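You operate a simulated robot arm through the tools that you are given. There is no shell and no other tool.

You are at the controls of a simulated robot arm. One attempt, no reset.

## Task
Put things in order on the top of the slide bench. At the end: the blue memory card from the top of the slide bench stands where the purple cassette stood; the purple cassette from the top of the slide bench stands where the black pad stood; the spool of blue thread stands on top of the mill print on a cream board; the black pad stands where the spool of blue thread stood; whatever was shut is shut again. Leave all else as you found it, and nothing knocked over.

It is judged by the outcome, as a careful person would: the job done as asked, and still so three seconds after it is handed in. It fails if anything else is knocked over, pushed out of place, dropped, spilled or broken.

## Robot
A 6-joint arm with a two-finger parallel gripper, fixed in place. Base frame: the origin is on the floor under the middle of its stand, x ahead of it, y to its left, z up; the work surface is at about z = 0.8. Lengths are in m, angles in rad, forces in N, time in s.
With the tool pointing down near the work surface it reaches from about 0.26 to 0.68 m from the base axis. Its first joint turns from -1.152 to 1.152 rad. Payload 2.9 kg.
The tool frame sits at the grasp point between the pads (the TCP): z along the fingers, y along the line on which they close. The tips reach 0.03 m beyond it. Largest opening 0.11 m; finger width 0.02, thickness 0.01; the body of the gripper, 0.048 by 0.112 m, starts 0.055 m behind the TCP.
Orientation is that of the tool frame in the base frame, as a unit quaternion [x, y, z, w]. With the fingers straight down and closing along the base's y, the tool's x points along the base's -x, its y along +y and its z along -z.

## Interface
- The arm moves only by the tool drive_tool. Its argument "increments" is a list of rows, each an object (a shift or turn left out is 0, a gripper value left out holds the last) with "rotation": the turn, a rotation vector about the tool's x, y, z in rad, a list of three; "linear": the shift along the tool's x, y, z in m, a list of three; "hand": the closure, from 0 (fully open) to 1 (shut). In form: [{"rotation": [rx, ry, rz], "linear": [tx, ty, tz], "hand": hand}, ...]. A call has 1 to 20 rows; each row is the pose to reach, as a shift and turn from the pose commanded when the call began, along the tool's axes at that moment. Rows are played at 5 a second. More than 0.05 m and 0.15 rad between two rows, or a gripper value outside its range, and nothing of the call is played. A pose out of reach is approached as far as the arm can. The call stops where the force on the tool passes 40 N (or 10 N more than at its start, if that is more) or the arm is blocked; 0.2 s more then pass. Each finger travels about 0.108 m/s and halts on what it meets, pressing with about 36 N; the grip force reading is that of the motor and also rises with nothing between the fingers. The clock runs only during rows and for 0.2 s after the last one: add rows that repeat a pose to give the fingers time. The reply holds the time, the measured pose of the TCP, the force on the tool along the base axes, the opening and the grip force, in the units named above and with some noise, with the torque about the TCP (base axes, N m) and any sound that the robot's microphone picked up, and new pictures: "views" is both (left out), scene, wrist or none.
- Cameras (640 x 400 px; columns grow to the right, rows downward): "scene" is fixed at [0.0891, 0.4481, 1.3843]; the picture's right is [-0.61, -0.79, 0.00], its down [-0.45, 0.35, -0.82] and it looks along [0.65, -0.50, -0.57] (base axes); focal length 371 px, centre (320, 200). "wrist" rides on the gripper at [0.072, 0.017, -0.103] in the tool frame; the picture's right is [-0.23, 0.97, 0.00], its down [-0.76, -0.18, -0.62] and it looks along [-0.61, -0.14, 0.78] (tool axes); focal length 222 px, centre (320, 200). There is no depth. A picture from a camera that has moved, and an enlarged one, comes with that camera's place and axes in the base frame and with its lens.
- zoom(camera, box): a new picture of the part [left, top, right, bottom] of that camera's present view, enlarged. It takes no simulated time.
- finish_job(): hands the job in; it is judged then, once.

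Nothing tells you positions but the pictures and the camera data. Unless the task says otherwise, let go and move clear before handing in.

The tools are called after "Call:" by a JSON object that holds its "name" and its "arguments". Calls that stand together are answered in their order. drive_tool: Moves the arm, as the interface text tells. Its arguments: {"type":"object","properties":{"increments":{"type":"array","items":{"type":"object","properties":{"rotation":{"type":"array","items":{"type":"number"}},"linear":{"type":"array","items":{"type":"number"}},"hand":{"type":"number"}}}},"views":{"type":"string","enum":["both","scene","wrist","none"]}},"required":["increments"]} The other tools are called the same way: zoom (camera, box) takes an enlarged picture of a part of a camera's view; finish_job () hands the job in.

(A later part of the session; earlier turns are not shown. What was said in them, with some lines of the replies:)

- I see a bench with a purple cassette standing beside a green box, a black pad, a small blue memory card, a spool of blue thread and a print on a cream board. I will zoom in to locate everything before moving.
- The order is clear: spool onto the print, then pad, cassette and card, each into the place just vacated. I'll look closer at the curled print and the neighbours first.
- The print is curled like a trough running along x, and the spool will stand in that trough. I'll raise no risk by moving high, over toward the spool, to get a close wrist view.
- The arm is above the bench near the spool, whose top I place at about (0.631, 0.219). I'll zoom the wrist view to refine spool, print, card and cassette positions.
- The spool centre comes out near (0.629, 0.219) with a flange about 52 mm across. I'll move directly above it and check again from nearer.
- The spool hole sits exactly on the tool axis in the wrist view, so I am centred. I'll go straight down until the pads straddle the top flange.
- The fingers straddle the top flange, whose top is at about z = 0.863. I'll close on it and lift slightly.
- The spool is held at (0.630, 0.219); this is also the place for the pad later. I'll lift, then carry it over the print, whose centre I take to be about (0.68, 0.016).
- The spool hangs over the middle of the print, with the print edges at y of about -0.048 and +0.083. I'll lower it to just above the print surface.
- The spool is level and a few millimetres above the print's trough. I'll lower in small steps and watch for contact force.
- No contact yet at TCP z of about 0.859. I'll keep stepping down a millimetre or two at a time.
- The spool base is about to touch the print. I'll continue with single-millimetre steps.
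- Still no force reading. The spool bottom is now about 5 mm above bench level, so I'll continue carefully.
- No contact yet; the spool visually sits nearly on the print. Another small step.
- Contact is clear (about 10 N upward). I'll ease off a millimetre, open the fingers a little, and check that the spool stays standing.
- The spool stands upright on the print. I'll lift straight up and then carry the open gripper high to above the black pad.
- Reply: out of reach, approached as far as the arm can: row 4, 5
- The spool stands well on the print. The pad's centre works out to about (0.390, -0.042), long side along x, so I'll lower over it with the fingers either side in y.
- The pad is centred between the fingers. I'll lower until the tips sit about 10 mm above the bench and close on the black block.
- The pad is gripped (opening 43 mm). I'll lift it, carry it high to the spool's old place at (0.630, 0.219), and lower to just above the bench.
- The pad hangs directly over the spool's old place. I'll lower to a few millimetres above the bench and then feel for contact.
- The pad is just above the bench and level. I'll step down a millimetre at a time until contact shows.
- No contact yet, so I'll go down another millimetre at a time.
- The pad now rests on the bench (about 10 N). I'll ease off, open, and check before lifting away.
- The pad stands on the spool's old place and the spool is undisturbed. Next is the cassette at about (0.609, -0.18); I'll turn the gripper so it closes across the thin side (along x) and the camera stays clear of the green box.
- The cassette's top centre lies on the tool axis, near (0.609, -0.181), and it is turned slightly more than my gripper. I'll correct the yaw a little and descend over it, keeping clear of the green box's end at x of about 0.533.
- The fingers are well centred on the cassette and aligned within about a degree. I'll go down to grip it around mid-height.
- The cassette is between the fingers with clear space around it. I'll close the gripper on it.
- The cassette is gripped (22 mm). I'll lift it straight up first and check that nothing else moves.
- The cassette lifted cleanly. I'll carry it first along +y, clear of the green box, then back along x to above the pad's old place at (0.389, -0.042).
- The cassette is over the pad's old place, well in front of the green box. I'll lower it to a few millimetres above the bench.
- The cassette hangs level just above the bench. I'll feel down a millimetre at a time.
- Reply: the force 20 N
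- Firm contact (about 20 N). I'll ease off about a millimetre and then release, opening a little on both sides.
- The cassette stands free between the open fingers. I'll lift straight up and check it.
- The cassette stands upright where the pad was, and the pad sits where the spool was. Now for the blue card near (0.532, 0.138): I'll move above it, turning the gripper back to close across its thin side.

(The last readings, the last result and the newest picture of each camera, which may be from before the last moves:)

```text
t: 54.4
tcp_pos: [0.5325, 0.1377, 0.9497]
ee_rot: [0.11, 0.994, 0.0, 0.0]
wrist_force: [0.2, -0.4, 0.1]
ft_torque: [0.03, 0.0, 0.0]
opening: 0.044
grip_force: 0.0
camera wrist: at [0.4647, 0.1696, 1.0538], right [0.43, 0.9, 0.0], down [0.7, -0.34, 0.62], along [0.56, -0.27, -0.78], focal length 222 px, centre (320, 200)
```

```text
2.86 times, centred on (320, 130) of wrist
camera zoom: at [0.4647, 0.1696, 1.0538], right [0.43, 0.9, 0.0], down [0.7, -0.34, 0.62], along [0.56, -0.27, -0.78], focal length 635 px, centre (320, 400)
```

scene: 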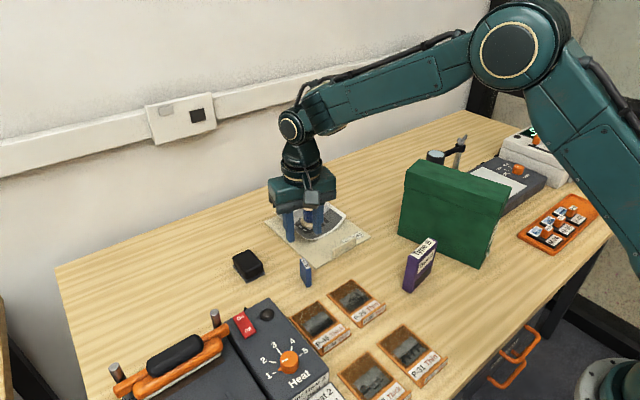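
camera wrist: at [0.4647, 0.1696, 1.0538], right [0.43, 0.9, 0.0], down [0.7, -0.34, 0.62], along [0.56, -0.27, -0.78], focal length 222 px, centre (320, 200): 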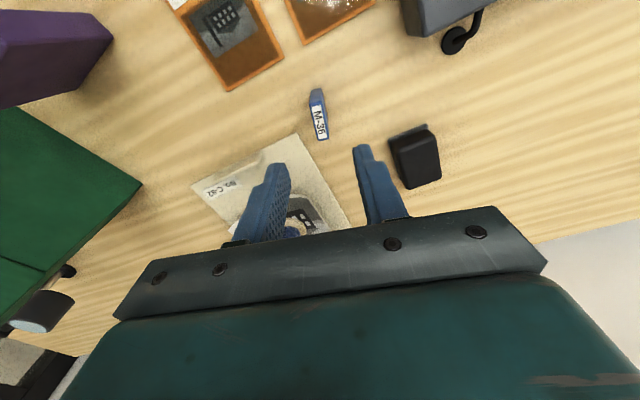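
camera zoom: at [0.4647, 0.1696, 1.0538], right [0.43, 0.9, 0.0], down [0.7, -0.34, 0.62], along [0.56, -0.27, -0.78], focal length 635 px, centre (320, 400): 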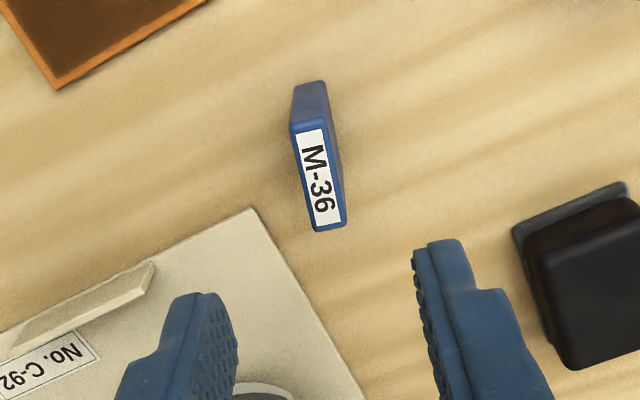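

The card's centre is (0.531, 0.1375), and its long side lines up with the gripper within a degree. I'll descend over it.

Call:
{"name": "drive_tool", "arguments": {"increments": [{"linear": [0.001, 0, 0.03]}, {"linear": [0.0015, 0, 0.06]}, {"linear": [0.0015, 0, 0.085]}, {"linear": [0.0015, 0, 0.1]}, {"linear": [0.0015, 0, 0.11]}, {"linear": [0.0015, 0, 0.11]}]}}

Call:
{"name": "zoom", "arguments": {"camera": "wrist", "box": [220, 80, 420, 240]}}

Call:
{"name": "zoom", "arguments": {"camera": "scene", "box": [250, 210, 360, 300]}}

```text
t: 55.8
tcp_pos: [0.531, 0.1361, 0.8391]
ee_rot: [0.111, 0.994, 0.0, 0.001]
wrist_force: [-0.5, -0.3, -0.3]
ft_torque: [0.03, 0.01, 0.03]
opening: 0.0437
grip_force: 0.0
camera wrist: at [0.462, 0.1673, 0.9434], right [0.44, 0.9, 0.0], down [0.7, -0.34, 0.62], along [0.56, -0.27, -0.78], focal length 222 px, centre (320, 200)
```

scene: 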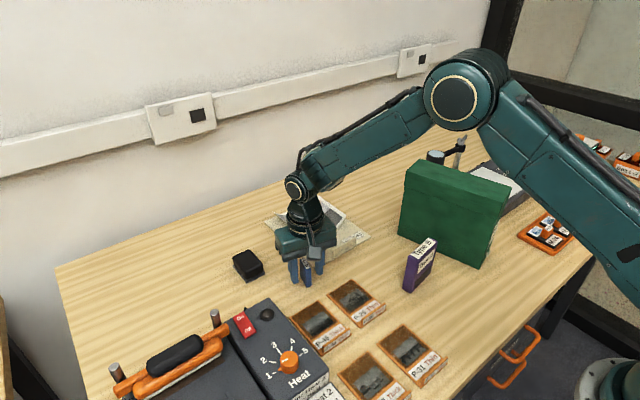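
wrist: 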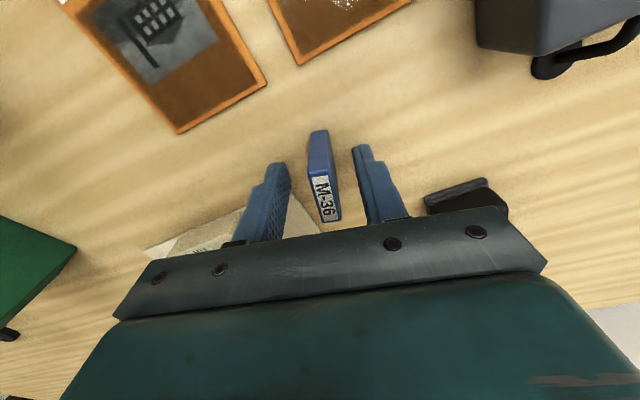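

```text
2.50 times, centred on (320, 160) of wrist
camera zoom: at [0.462, 0.1673, 0.9434], right [0.44, 0.9, 0.0], down [0.7, -0.34, 0.62], along [0.56, -0.27, -0.78], focal length 555 px, centre (320, 300)
```

zoom: 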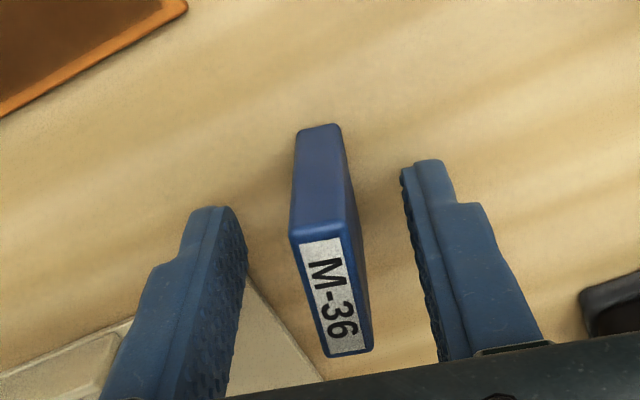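

```text
4.44 times, centred on (305, 255) of scene
camera zoom: at [0.0891, 0.4481, 1.3843], right [-0.61, -0.79, 0.0], down [-0.45, 0.35, -0.82], along [0.65, -0.5, -0.57], focal length 1648 px, centre (387, -44)
```

zoom: 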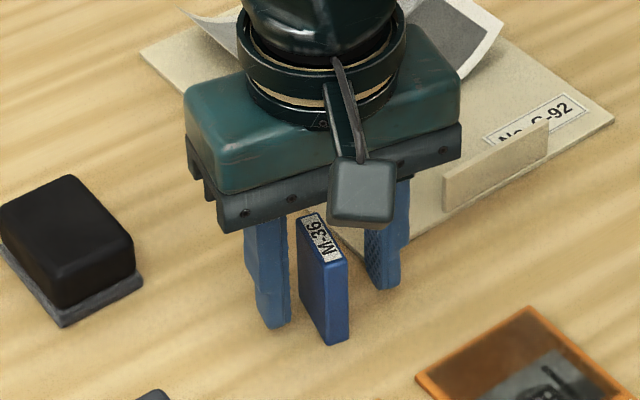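

The card is centred between the fingers with tips about 9 mm above the bench. I'll close on it.

Call:
{"name": "drive_tool", "arguments": {"increments": [{"hand": 0.8}, {"hand": 0.98}, {"hand": 0.98}, {"hand": 0.98}, {"hand": 0.98}]}}

Call:
{"name": "zoom", "arguments": {"camera": "wrist", "box": [220, 80, 420, 240]}}

Call:
{"name": "zoom", "arguments": {"camera": "scene", "box": [250, 210, 360, 300]}}

```text
t: 57.0
tcp_pos: [0.531, 0.1368, 0.8398]
ee_rot: [0.11, 0.994, 0.0, 0.001]
wrist_force: [-0.2, -0.7, 0.4]
ft_torque: [0.0, -0.01, -0.02]
opening: 0.011
grip_force: 35.7
camera wrist: at [0.4621, 0.1673, 0.9437], right [0.44, 0.9, 0.0], down [0.7, -0.34, 0.62], along [0.56, -0.27, -0.78], focal length 222 px, centre (320, 200)
```

scene: 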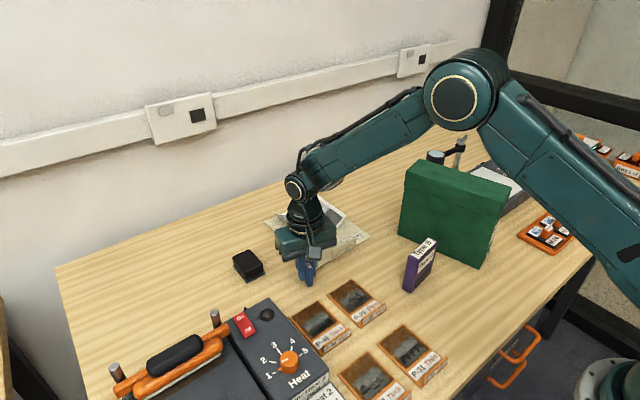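
wrist: 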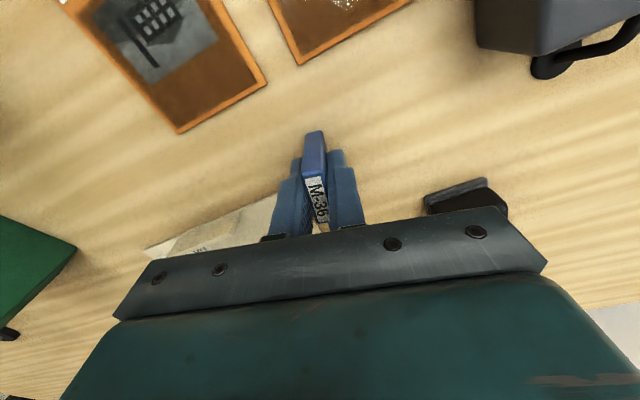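

```text
2.50 times, centred on (320, 160) of wrist
camera zoom: at [0.4621, 0.1673, 0.9437], right [0.44, 0.9, 0.0], down [0.7, -0.34, 0.62], along [0.56, -0.27, -0.78], focal length 555 px, centre (320, 300)
```

zoom: 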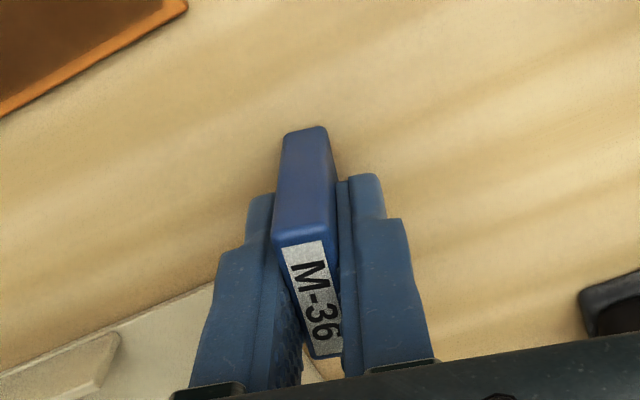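

```text
4.44 times, centred on (305, 255) of scene
camera zoom: at [0.0891, 0.4481, 1.3843], right [-0.61, -0.79, 0.0], down [-0.45, 0.35, -0.82], along [0.65, -0.5, -0.57], focal length 1648 px, centre (387, -44)
```

zoom: 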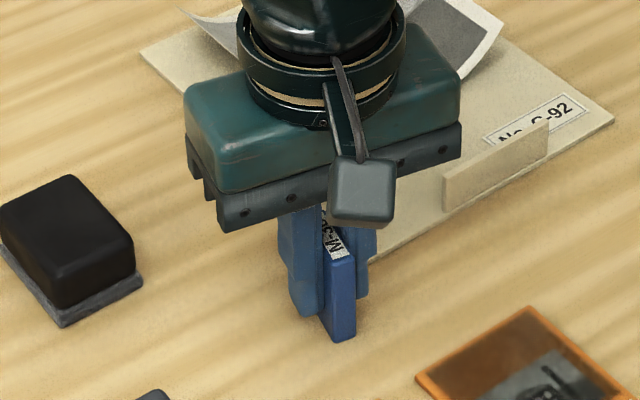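

The card is held (11 mm). I'll lift it high and carry it to the cassette's old place at (0.609, -0.181), turning so it lines up as the cassette did and the camera stays clear of the green box.

Call:
{"name": "drive_tool", "arguments": {"increments": [{"linear": [0, 0, -0.015]}, {"linear": [0, 0, -0.05]}, {"linear": [0, 0, -0.09]}, {"linear": [0, 0, -0.13]}, {"linear": [0, 0, -0.14]}, {"linear": [-0.0102, -0.0205, -0.14], "rotation": [0, 0, 0.13]}, {"linear": [-0.0263, -0.0528, -0.14], "rotation": [0, 0, 0.265]}, {"linear": [-0.0439, -0.088, -0.14], "rotation": [0, 0, 0.4]}, {"linear": [-0.0614, -0.1232, -0.14], "rotation": [0, 0, 0.535]}, {"linear": [-0.079, -0.1584, -0.14], "rotation": [0, 0, 0.67]}, {"linear": [-0.0966, -0.1936, -0.14], "rotation": [0, 0, 0.805]}, {"linear": [-0.1141, -0.2289, -0.14], "rotation": [0, 0, 0.94]}, {"linear": [-0.1317, -0.2641, -0.14], "rotation": [0, 0, 1.075]}, {"linear": [-0.1463, -0.2934, -0.14], "rotation": [0, 0, 1.2]}, {"linear": [-0.1463, -0.2934, -0.14], "rotation": [0, 0, 1.2]}, {"linear": [-0.1463, -0.2934, -0.14], "rotation": [0, 0, 1.2]}]}}

Call:
{"name": "zoom", "arguments": {"camera": "scene", "box": [340, 90, 500, 230]}}

Call:
{"name": "zoom", "arguments": {"camera": "wrist", "box": [200, 60, 440, 260]}}

```text
t: 60.4
tcp_pos: [0.61, -0.1793, 0.9793]
ee_rot: [0.653, 0.757, -0.001, 0.0]
wrist_force: [0.3, 0.1, 0.0]
ft_torque: [-0.03, 0.0, 0.02]
opening: 0.0113
grip_force: 36.0
camera wrist: at [0.6155, -0.1067, 1.0839], right [1.0, -0.08, 0.0], down [-0.06, -0.78, 0.62], along [-0.05, -0.62, -0.78], focal length 222 px, centre (320, 200)
```

scene: 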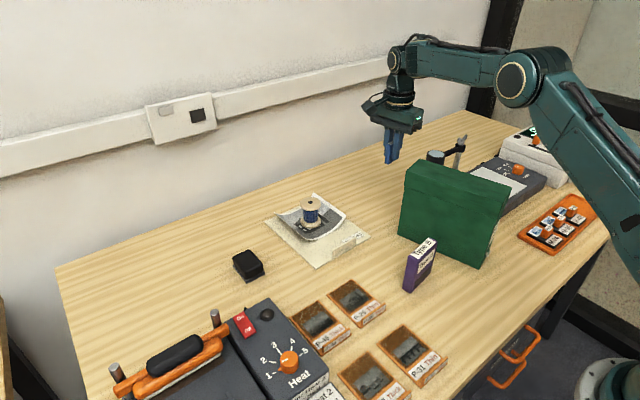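
wrist: 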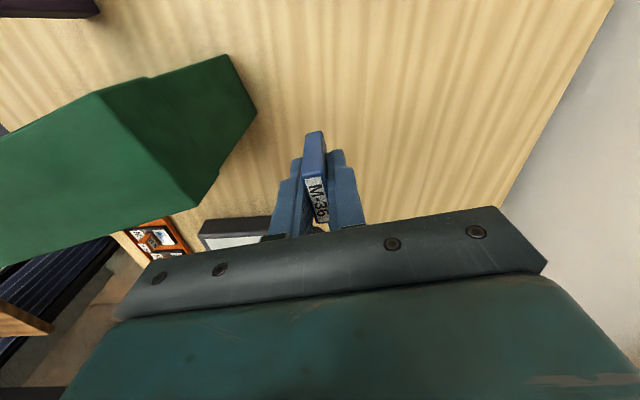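

```text
2.86 times, centred on (420, 160) of scene
camera zoom: at [0.0892, 0.4481, 1.3843], right [-0.61, -0.79, 0.0], down [-0.45, 0.35, -0.82], along [0.65, -0.5, -0.57], focal length 1059 px, centre (34, 314)
```

zoom: 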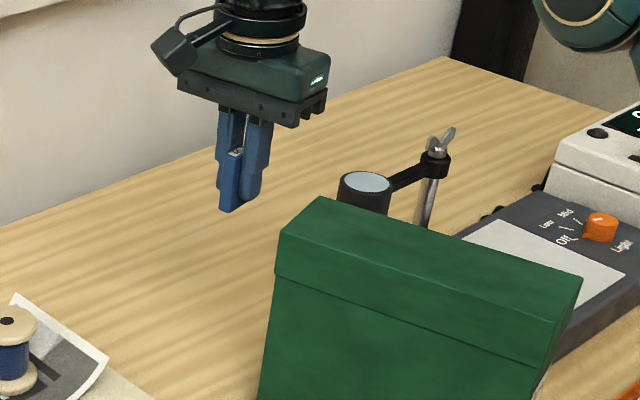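

```text
2.00 times, centred on (320, 160) of wrist
camera zoom: at [0.6155, -0.1067, 1.0839], right [1.0, -0.08, 0.0], down [-0.06, -0.78, 0.62], along [-0.05, -0.62, -0.78], focal length 444 px, centre (320, 280)
```

zoom: 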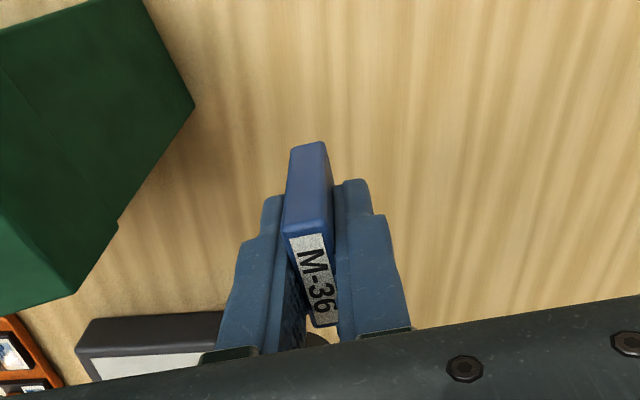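

The card is over the cassette's old place with clear space to the green box. I'll lower it to just above the bench.

Call:
{"name": "drive_tool", "arguments": {"increments": [{"linear": [0, 0, 0.03]}, {"linear": [0, 0, 0.065]}, {"linear": [0, 0, 0.1]}, {"linear": [0, 0, 0.125]}, {"linear": [0, 0, 0.134]}, {"linear": [0, 0, 0.134]}]}}

Call:
{"name": "zoom", "arguments": {"camera": "scene", "box": [340, 110, 480, 230]}}

Call:
{"name": "zoom", "arguments": {"camera": "wrist", "box": [200, 60, 440, 260]}}

```text
t: 61.8
tcp_pos: [0.6109, -0.1834, 0.8486]
ee_rot: [0.652, 0.758, -0.001, 0.0]
wrist_force: [0.3, -0.1, -0.7]
ft_torque: [-0.03, -0.02, 0.02]
opening: 0.0111
grip_force: 35.4
camera wrist: at [0.6149, -0.1103, 0.9531], right [1.0, -0.08, 0.0], down [-0.06, -0.78, 0.62], along [-0.05, -0.62, -0.78], focal length 222 px, centre (320, 200)
```

scene: 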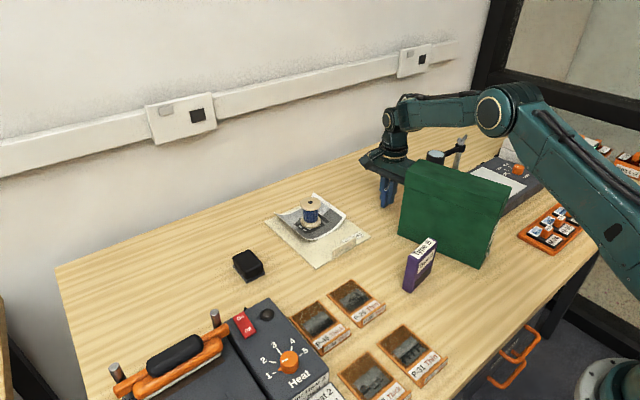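
wrist: 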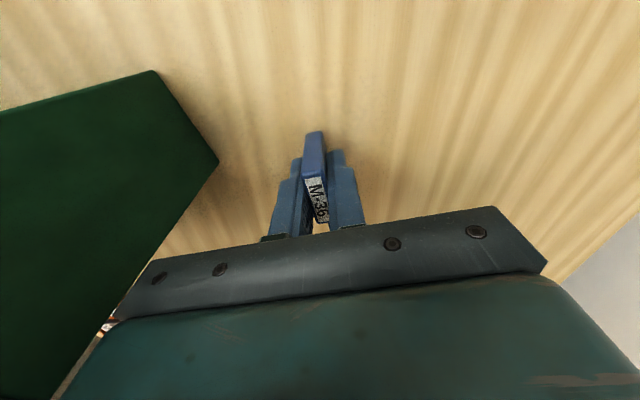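

```text
3.33 times, centred on (410, 170) of scene
camera zoom: at [0.0891, 0.4481, 1.3843], right [-0.61, -0.79, 0.0], down [-0.45, 0.35, -0.82], along [0.65, -0.5, -0.57], focal length 1236 px, centre (20, 300)
```

zoom: 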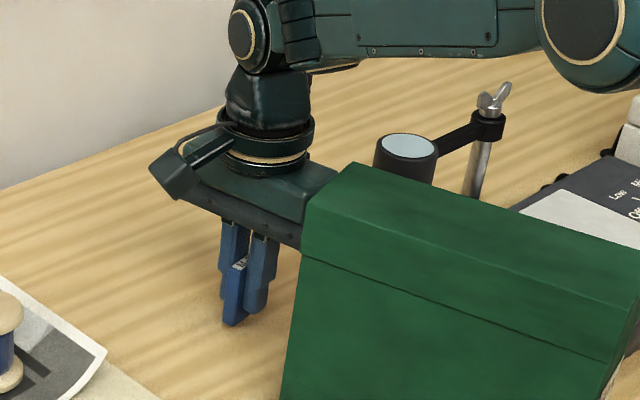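

```text
2.00 times, centred on (320, 160) of wrist
camera zoom: at [0.6149, -0.1103, 0.9531], right [1.0, -0.08, 0.0], down [-0.06, -0.78, 0.62], along [-0.05, -0.62, -0.78], focal length 444 px, centre (320, 280)
```

zoom: 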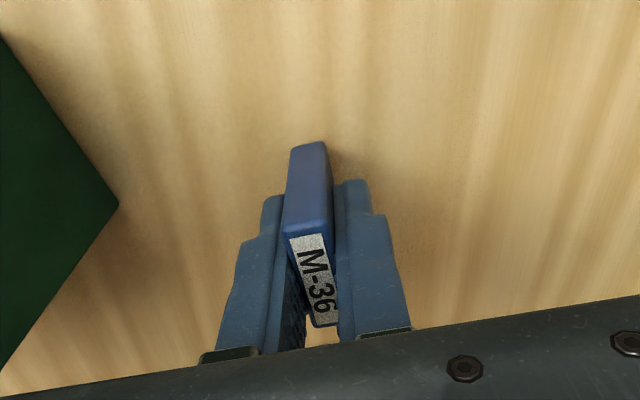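

The card is upright a few millimetres above the bench. I'll feel down for contact.

Call:
{"name": "drive_tool", "arguments": {"increments": [{"linear": [0, 0, 0]}, {"linear": [0, 0, 0.001]}, {"linear": [0, 0, 0.002]}, {"linear": [0, 0, 0.002]}], "views": "none"}}

Call:
{"name": "drive_tool", "arguments": {"increments": [{"linear": [0, 0, 0.001]}, {"linear": [0, 0, 0.002]}, {"linear": [0, 0, 0.002]}], "views": "none"}}

Call:
{"name": "drive_tool", "arguments": {"increments": [{"linear": [0, 0, 0.001]}, {"linear": [0, 0, 0.001]}], "views": "none"}}

```text
t: 62.8
tcp_pos: [0.6107, -0.1823, 0.8469]
ee_rot: [0.652, 0.758, 0.0, 0.001]
wrist_force: [0.3, 0.9, -0.6]
ft_torque: [-0.01, 0.01, 0.03]
opening: 0.011
grip_force: 35.8
```

```text
t: 63.6
tcp_pos: [0.6078, -0.1802, 0.8437]
ee_rot: [0.652, 0.758, 0.0, 0.0]
wrist_force: [0.3, 0.2, 0.1]
ft_torque: [-0.02, -0.03, -0.01]
opening: 0.011
grip_force: 36.2
```

```text
t: 64.2
tcp_pos: [0.608, -0.1813, 0.8439]
ee_rot: [0.652, 0.758, -0.001, 0.0]
wrist_force: [-0.1, 0.5, -0.1]
ft_torque: [-0.01, -0.01, -0.01]
opening: 0.0109
grip_force: 36.3
```

No contact yet at z of about 0.844, so I'll continue downward a millimetre at a time.

Call:
{"name": "drive_tool", "arguments": {"increments": [{"linear": [0, 0, 0.001]}, {"linear": [0, 0, 0.001]}], "views": "none"}}

Call:
{"name": "drive_tool", "arguments": {"increments": [{"linear": [0, 0, 0.001]}, {"linear": [0, 0, 0.001]}], "views": "none"}}

Call:
{"name": "drive_tool", "arguments": {"increments": [{"linear": [0, 0, 0.001]}, {"linear": [0, 0, 0.001]}], "views": "none"}}

```text
t: 64.8
tcp_pos: [0.6084, -0.1814, 0.8404]
ee_rot: [0.652, 0.758, 0.0, 0.001]
wrist_force: [-0.6, 0.1, -0.1]
ft_torque: [0.01, 0.01, -0.01]
opening: 0.0111
grip_force: 35.8
```

```text
t: 65.4
tcp_pos: [0.61, -0.1814, 0.8411]
ee_rot: [0.652, 0.758, 0.0, 0.0]
wrist_force: [0.1, -0.4, -0.6]
ft_torque: [0.0, 0.0, -0.02]
opening: 0.011
grip_force: 36.0
```

```text
t: 66.0
tcp_pos: [0.6077, -0.1811, 0.8399]
ee_rot: [0.652, 0.758, 0.0, 0.001]
wrist_force: [-0.3, -0.9, 0.3]
ft_torque: [0.02, 0.03, -0.02]
opening: 0.011
grip_force: 36.1
```

Still free; I'll step down once or twice more, watching the force.

Call:
{"name": "drive_tool", "arguments": {"increments": [{"linear": [0, 0, 0.001]}, {"linear": [0, 0, 0.001]}], "views": "none"}}

Call:
{"name": "drive_tool", "arguments": {"increments": [{"linear": [0, 0, 0.0007]}, {"linear": [0, 0, 0.0007]}], "views": "none"}}

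```text
t: 66.6
tcp_pos: [0.6097, -0.1803, 0.8389]
ee_rot: [0.653, 0.757, 0.0, 0.002]
wrist_force: [-3.0, -1.6, 10.0]
ft_torque: [0.0, 0.11, 0.04]
opening: 0.0112
grip_force: 35.9
```

```text
t: 67.2
tcp_pos: [0.6088, -0.1817, 0.8396]
ee_rot: [0.652, 0.758, 0.001, 0.002]
wrist_force: [-4.5, 0.1, 19.6]
ft_torque: [0.05, 0.17, 0.02]
opening: 0.011
grip_force: 36.4
```

The card is on the bench (about 20 N). I'll ease off just over a millimetre and open gently on both sides.

Call:
{"name": "drive_tool", "arguments": {"increments": [{"linear": [0, 0, -0.0008], "hand": 0.98}, {"linear": [0, 0, -0.0013], "hand": 0.98}, {"linear": [0, 0, -0.0013], "hand": 0.87}, {"linear": [0, 0, -0.0013], "hand": 0.8}, {"linear": [0, 0, -0.0013], "hand": 0.72}, {"linear": [0, 0, -0.0013], "hand": 0.72}]}}

Call:
{"name": "zoom", "arguments": {"camera": "scene", "box": [340, 110, 480, 230]}}

Call:
{"name": "zoom", "arguments": {"camera": "wrist", "box": [200, 60, 440, 260]}}

```text
t: 68.6
tcp_pos: [0.6082, -0.1813, 0.839]
ee_rot: [0.652, 0.758, 0.0, 0.0]
wrist_force: [-0.3, -0.9, -0.3]
ft_torque: [0.01, -0.02, 0.01]
opening: 0.0309
grip_force: 0.0
camera wrist: at [0.6132, -0.1081, 0.9431], right [1.0, -0.08, 0.0], down [-0.06, -0.78, 0.62], along [-0.05, -0.62, -0.78], focal length 222 px, centre (320, 200)
```

scene: 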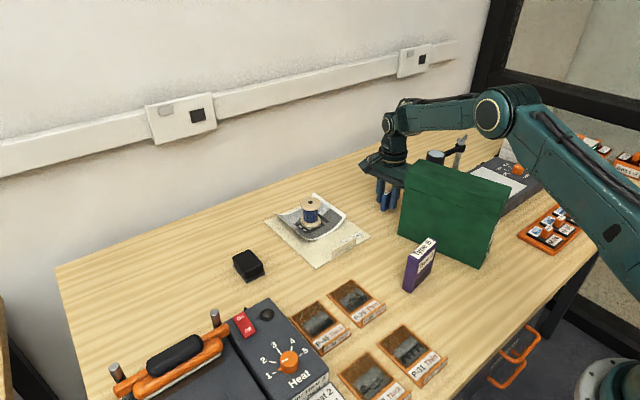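
wrist: 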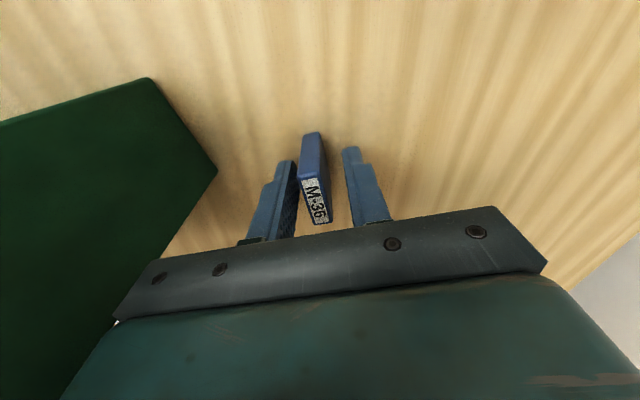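

```text
3.33 times, centred on (410, 170) of scene
camera zoom: at [0.0891, 0.4481, 1.3843], right [-0.61, -0.79, 0.0], down [-0.45, 0.35, -0.82], along [0.65, -0.5, -0.57], focal length 1236 px, centre (20, 300)
```

zoom: 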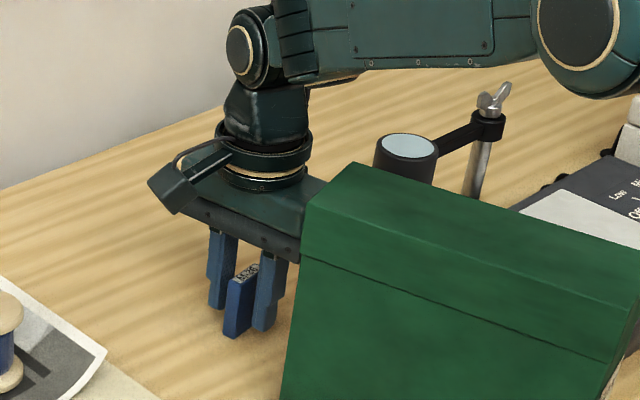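

```text
2.00 times, centred on (320, 160) of wrist
camera zoom: at [0.6132, -0.1081, 0.9431], right [1.0, -0.08, 0.0], down [-0.06, -0.78, 0.62], along [-0.05, -0.62, -0.78], focal length 444 px, centre (320, 280)
```

zoom: 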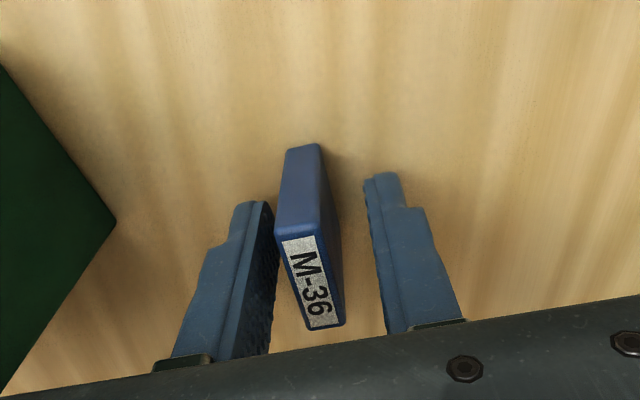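

The card stands on its own between the fingers, a bit nearer one of them. I'll open a little wider for clearance, then lift straight up.

Call:
{"name": "drive_tool", "arguments": {"increments": [{"hand": 0.62}, {"hand": 0.6}, {"linear": [0, 0, -0.01], "hand": 0.6}, {"linear": [0, 0, -0.03], "hand": 0.6}, {"linear": [0, 0, -0.06], "hand": 0.6}, {"linear": [0, 0, -0.1], "hand": 0.6}, {"linear": [0, 0, -0.14], "hand": 0.6}, {"linear": [0, 0, -0.17], "hand": 0.6}, {"linear": [0, 0, -0.17], "hand": 0.6}]}}

Call:
{"name": "zoom", "arguments": {"camera": "scene", "box": [340, 110, 480, 230]}}

Call:
{"name": "zoom", "arguments": {"camera": "wrist", "box": [220, 40, 420, 200]}}

```text
t: 70.6
tcp_pos: [0.6097, -0.184, 1.0134]
ee_rot: [0.652, 0.758, -0.001, 0.0]
wrist_force: [-0.3, -0.6, -0.2]
ft_torque: [-0.05, 0.04, 0.0]
opening: 0.044
grip_force: 0.1
camera wrist: at [0.6141, -0.1108, 1.117], right [1.0, -0.08, 0.0], down [-0.06, -0.78, 0.62], along [-0.05, -0.62, -0.78], focal length 222 px, centre (320, 200)
```

scene: 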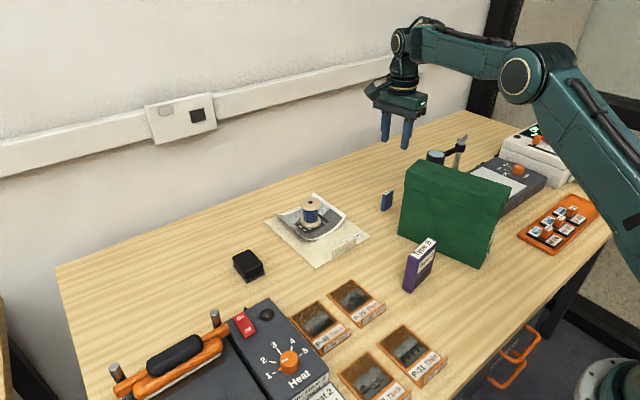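
wrist: 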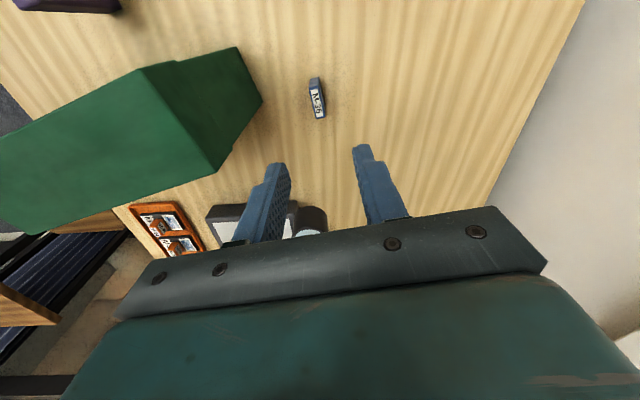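

```text
3.33 times, centred on (410, 170) of scene
camera zoom: at [0.0891, 0.4481, 1.3843], right [-0.61, -0.79, 0.0], down [-0.45, 0.35, -0.82], along [0.65, -0.5, -0.57], focal length 1236 px, centre (20, 300)
```

zoom: 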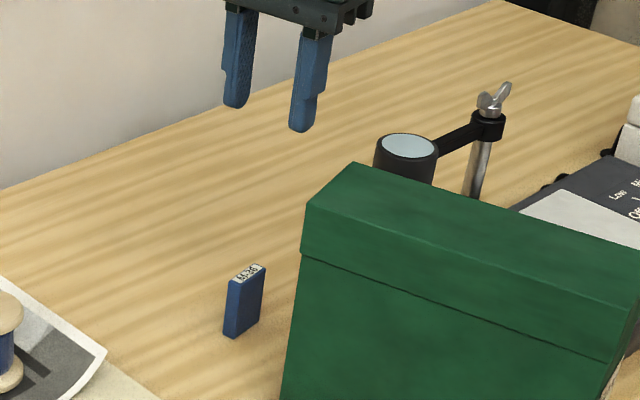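

```text
2.50 times, centred on (320, 120) of wrist
camera zoom: at [0.6141, -0.1108, 1.117], right [1.0, -0.08, 0.0], down [-0.06, -0.78, 0.62], along [-0.05, -0.62, -0.78], focal length 555 px, centre (320, 400)
```

zoom: 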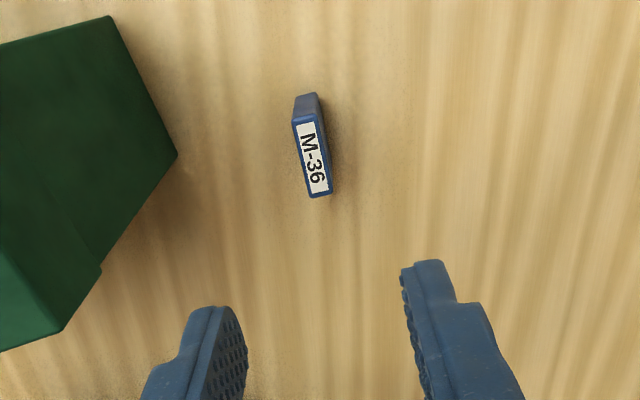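

The card stands upright where the cassette was. I'll back the arm off, up and away from everything, and take a last full look.

Call:
{"name": "drive_tool", "arguments": {"increments": [{"linear": [0.035, 0.005, -0.01]}, {"linear": [0.07, 0.01, -0.02]}, {"linear": [0.0989, 0.0149, -0.03]}, {"linear": [0.105, -0.025, -0.05]}, {"linear": [0.112, -0.065, -0.07]}, {"linear": [0.118, -0.105, -0.09]}, {"linear": [0.1213, -0.1334, -0.11]}, {"linear": [0.1213, -0.1334, -0.12]}, {"linear": [0.1213, -0.1334, -0.12]}]}}

Call:
{"name": "zoom", "arguments": {"camera": "scene", "box": [220, 170, 460, 320]}}

Call:
{"name": "zoom", "arguments": {"camera": "scene", "box": [265, 175, 365, 265]}}

Call:
{"name": "zoom", "arguments": {"camera": "scene", "box": [360, 100, 640, 280]}}

```text
t: 72.6
tcp_pos: [0.4575, -0.0807, 1.1286]
ee_rot: [0.652, 0.758, 0.0, 0.0]
wrist_force: [-0.3, -0.3, 1.0]
ft_torque: [0.05, -0.02, 0.0]
opening: 0.0441
grip_force: 0.0
camera wrist: at [0.4618, -0.0089, 1.2325], right [1.0, -0.08, 0.0], down [-0.06, -0.78, 0.62], along [-0.05, -0.62, -0.78], focal length 222 px, centre (320, 200)
```

scene: 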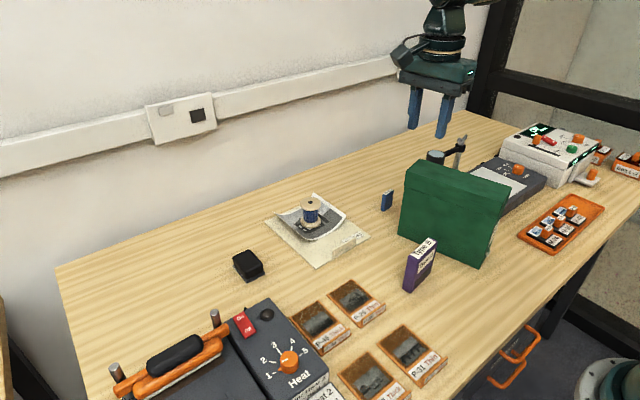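
wrist: 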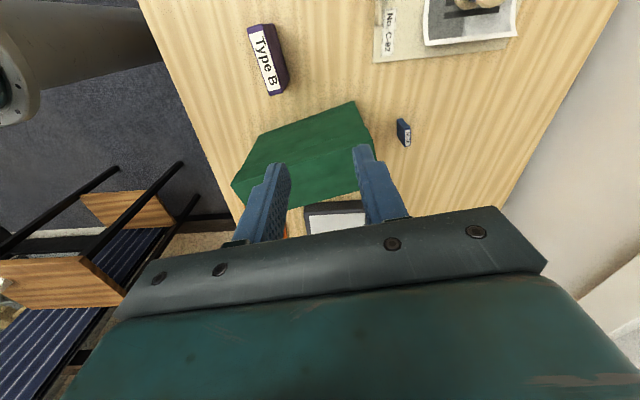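

```text
2.67 times, centred on (340, 245) of scene
camera zoom: at [0.0891, 0.4481, 1.3843], right [-0.61, -0.79, 0.0], down [-0.45, 0.35, -0.82], along [0.65, -0.5, -0.57], focal length 989 px, centre (267, 80)
```

zoom: 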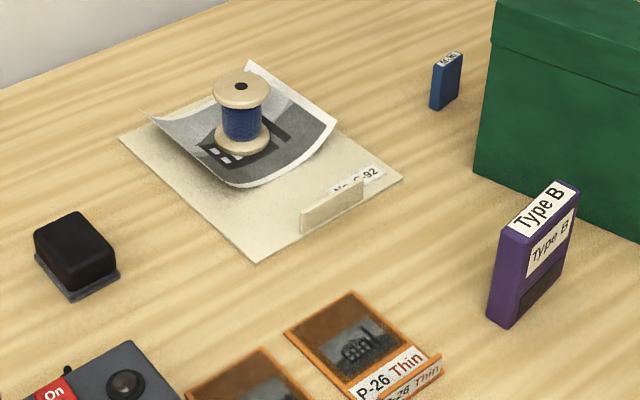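

```text
4.44 times, centred on (315, 220) of scene
camera zoom: at [0.0891, 0.4481, 1.3843], right [-0.61, -0.79, 0.0], down [-0.45, 0.35, -0.82], along [0.65, -0.5, -0.57], focal length 1648 px, centre (342, 111)
```

zoom: 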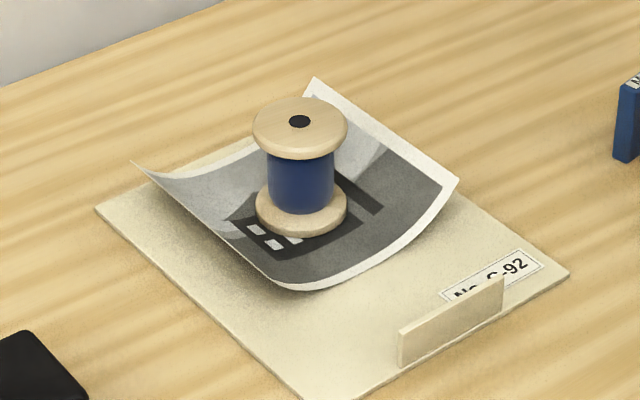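

```text
2.22 times, centred on (500, 190) of scene
camera zoom: at [0.0891, 0.4481, 1.3843], right [-0.61, -0.79, 0.0], down [-0.45, 0.35, -0.82], along [0.65, -0.5, -0.57], focal length 824 px, centre (-80, 222)
```

zoom: 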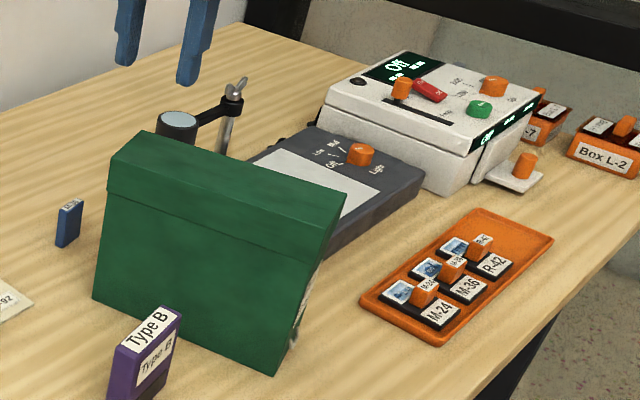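

All four things are standing where asked: spool on the mill print, pad where the spool was, cassette where the pad was, and card where the cassette was. Everything else looks unchanged, nothing was opened, and the arm is clear, so I'm handing in.

Call:
{"name": "finish_job", "arguments": {}}

```text
The job is handed in.
```

The job is handed in. All four moves are done, and every piece was standing upright in the last pictures:

- **Spool of blue thread:** stands on the mill print on the cream board, near its middle.
- **Black pad:** sits where the spool stood, within a few millimetres.
- **Purple cassette:** stands where the pad stood, facing the way it did before.
- **Blue memory card (M-36):** stands about 4 mm from the cassette's old centre. I turned it to face the way the cassette had.

I opened nothing, so there was nothing to shut again. The print, board, green box, slides and tray look as they did at the start. The gripper is empty and clear of the bench.
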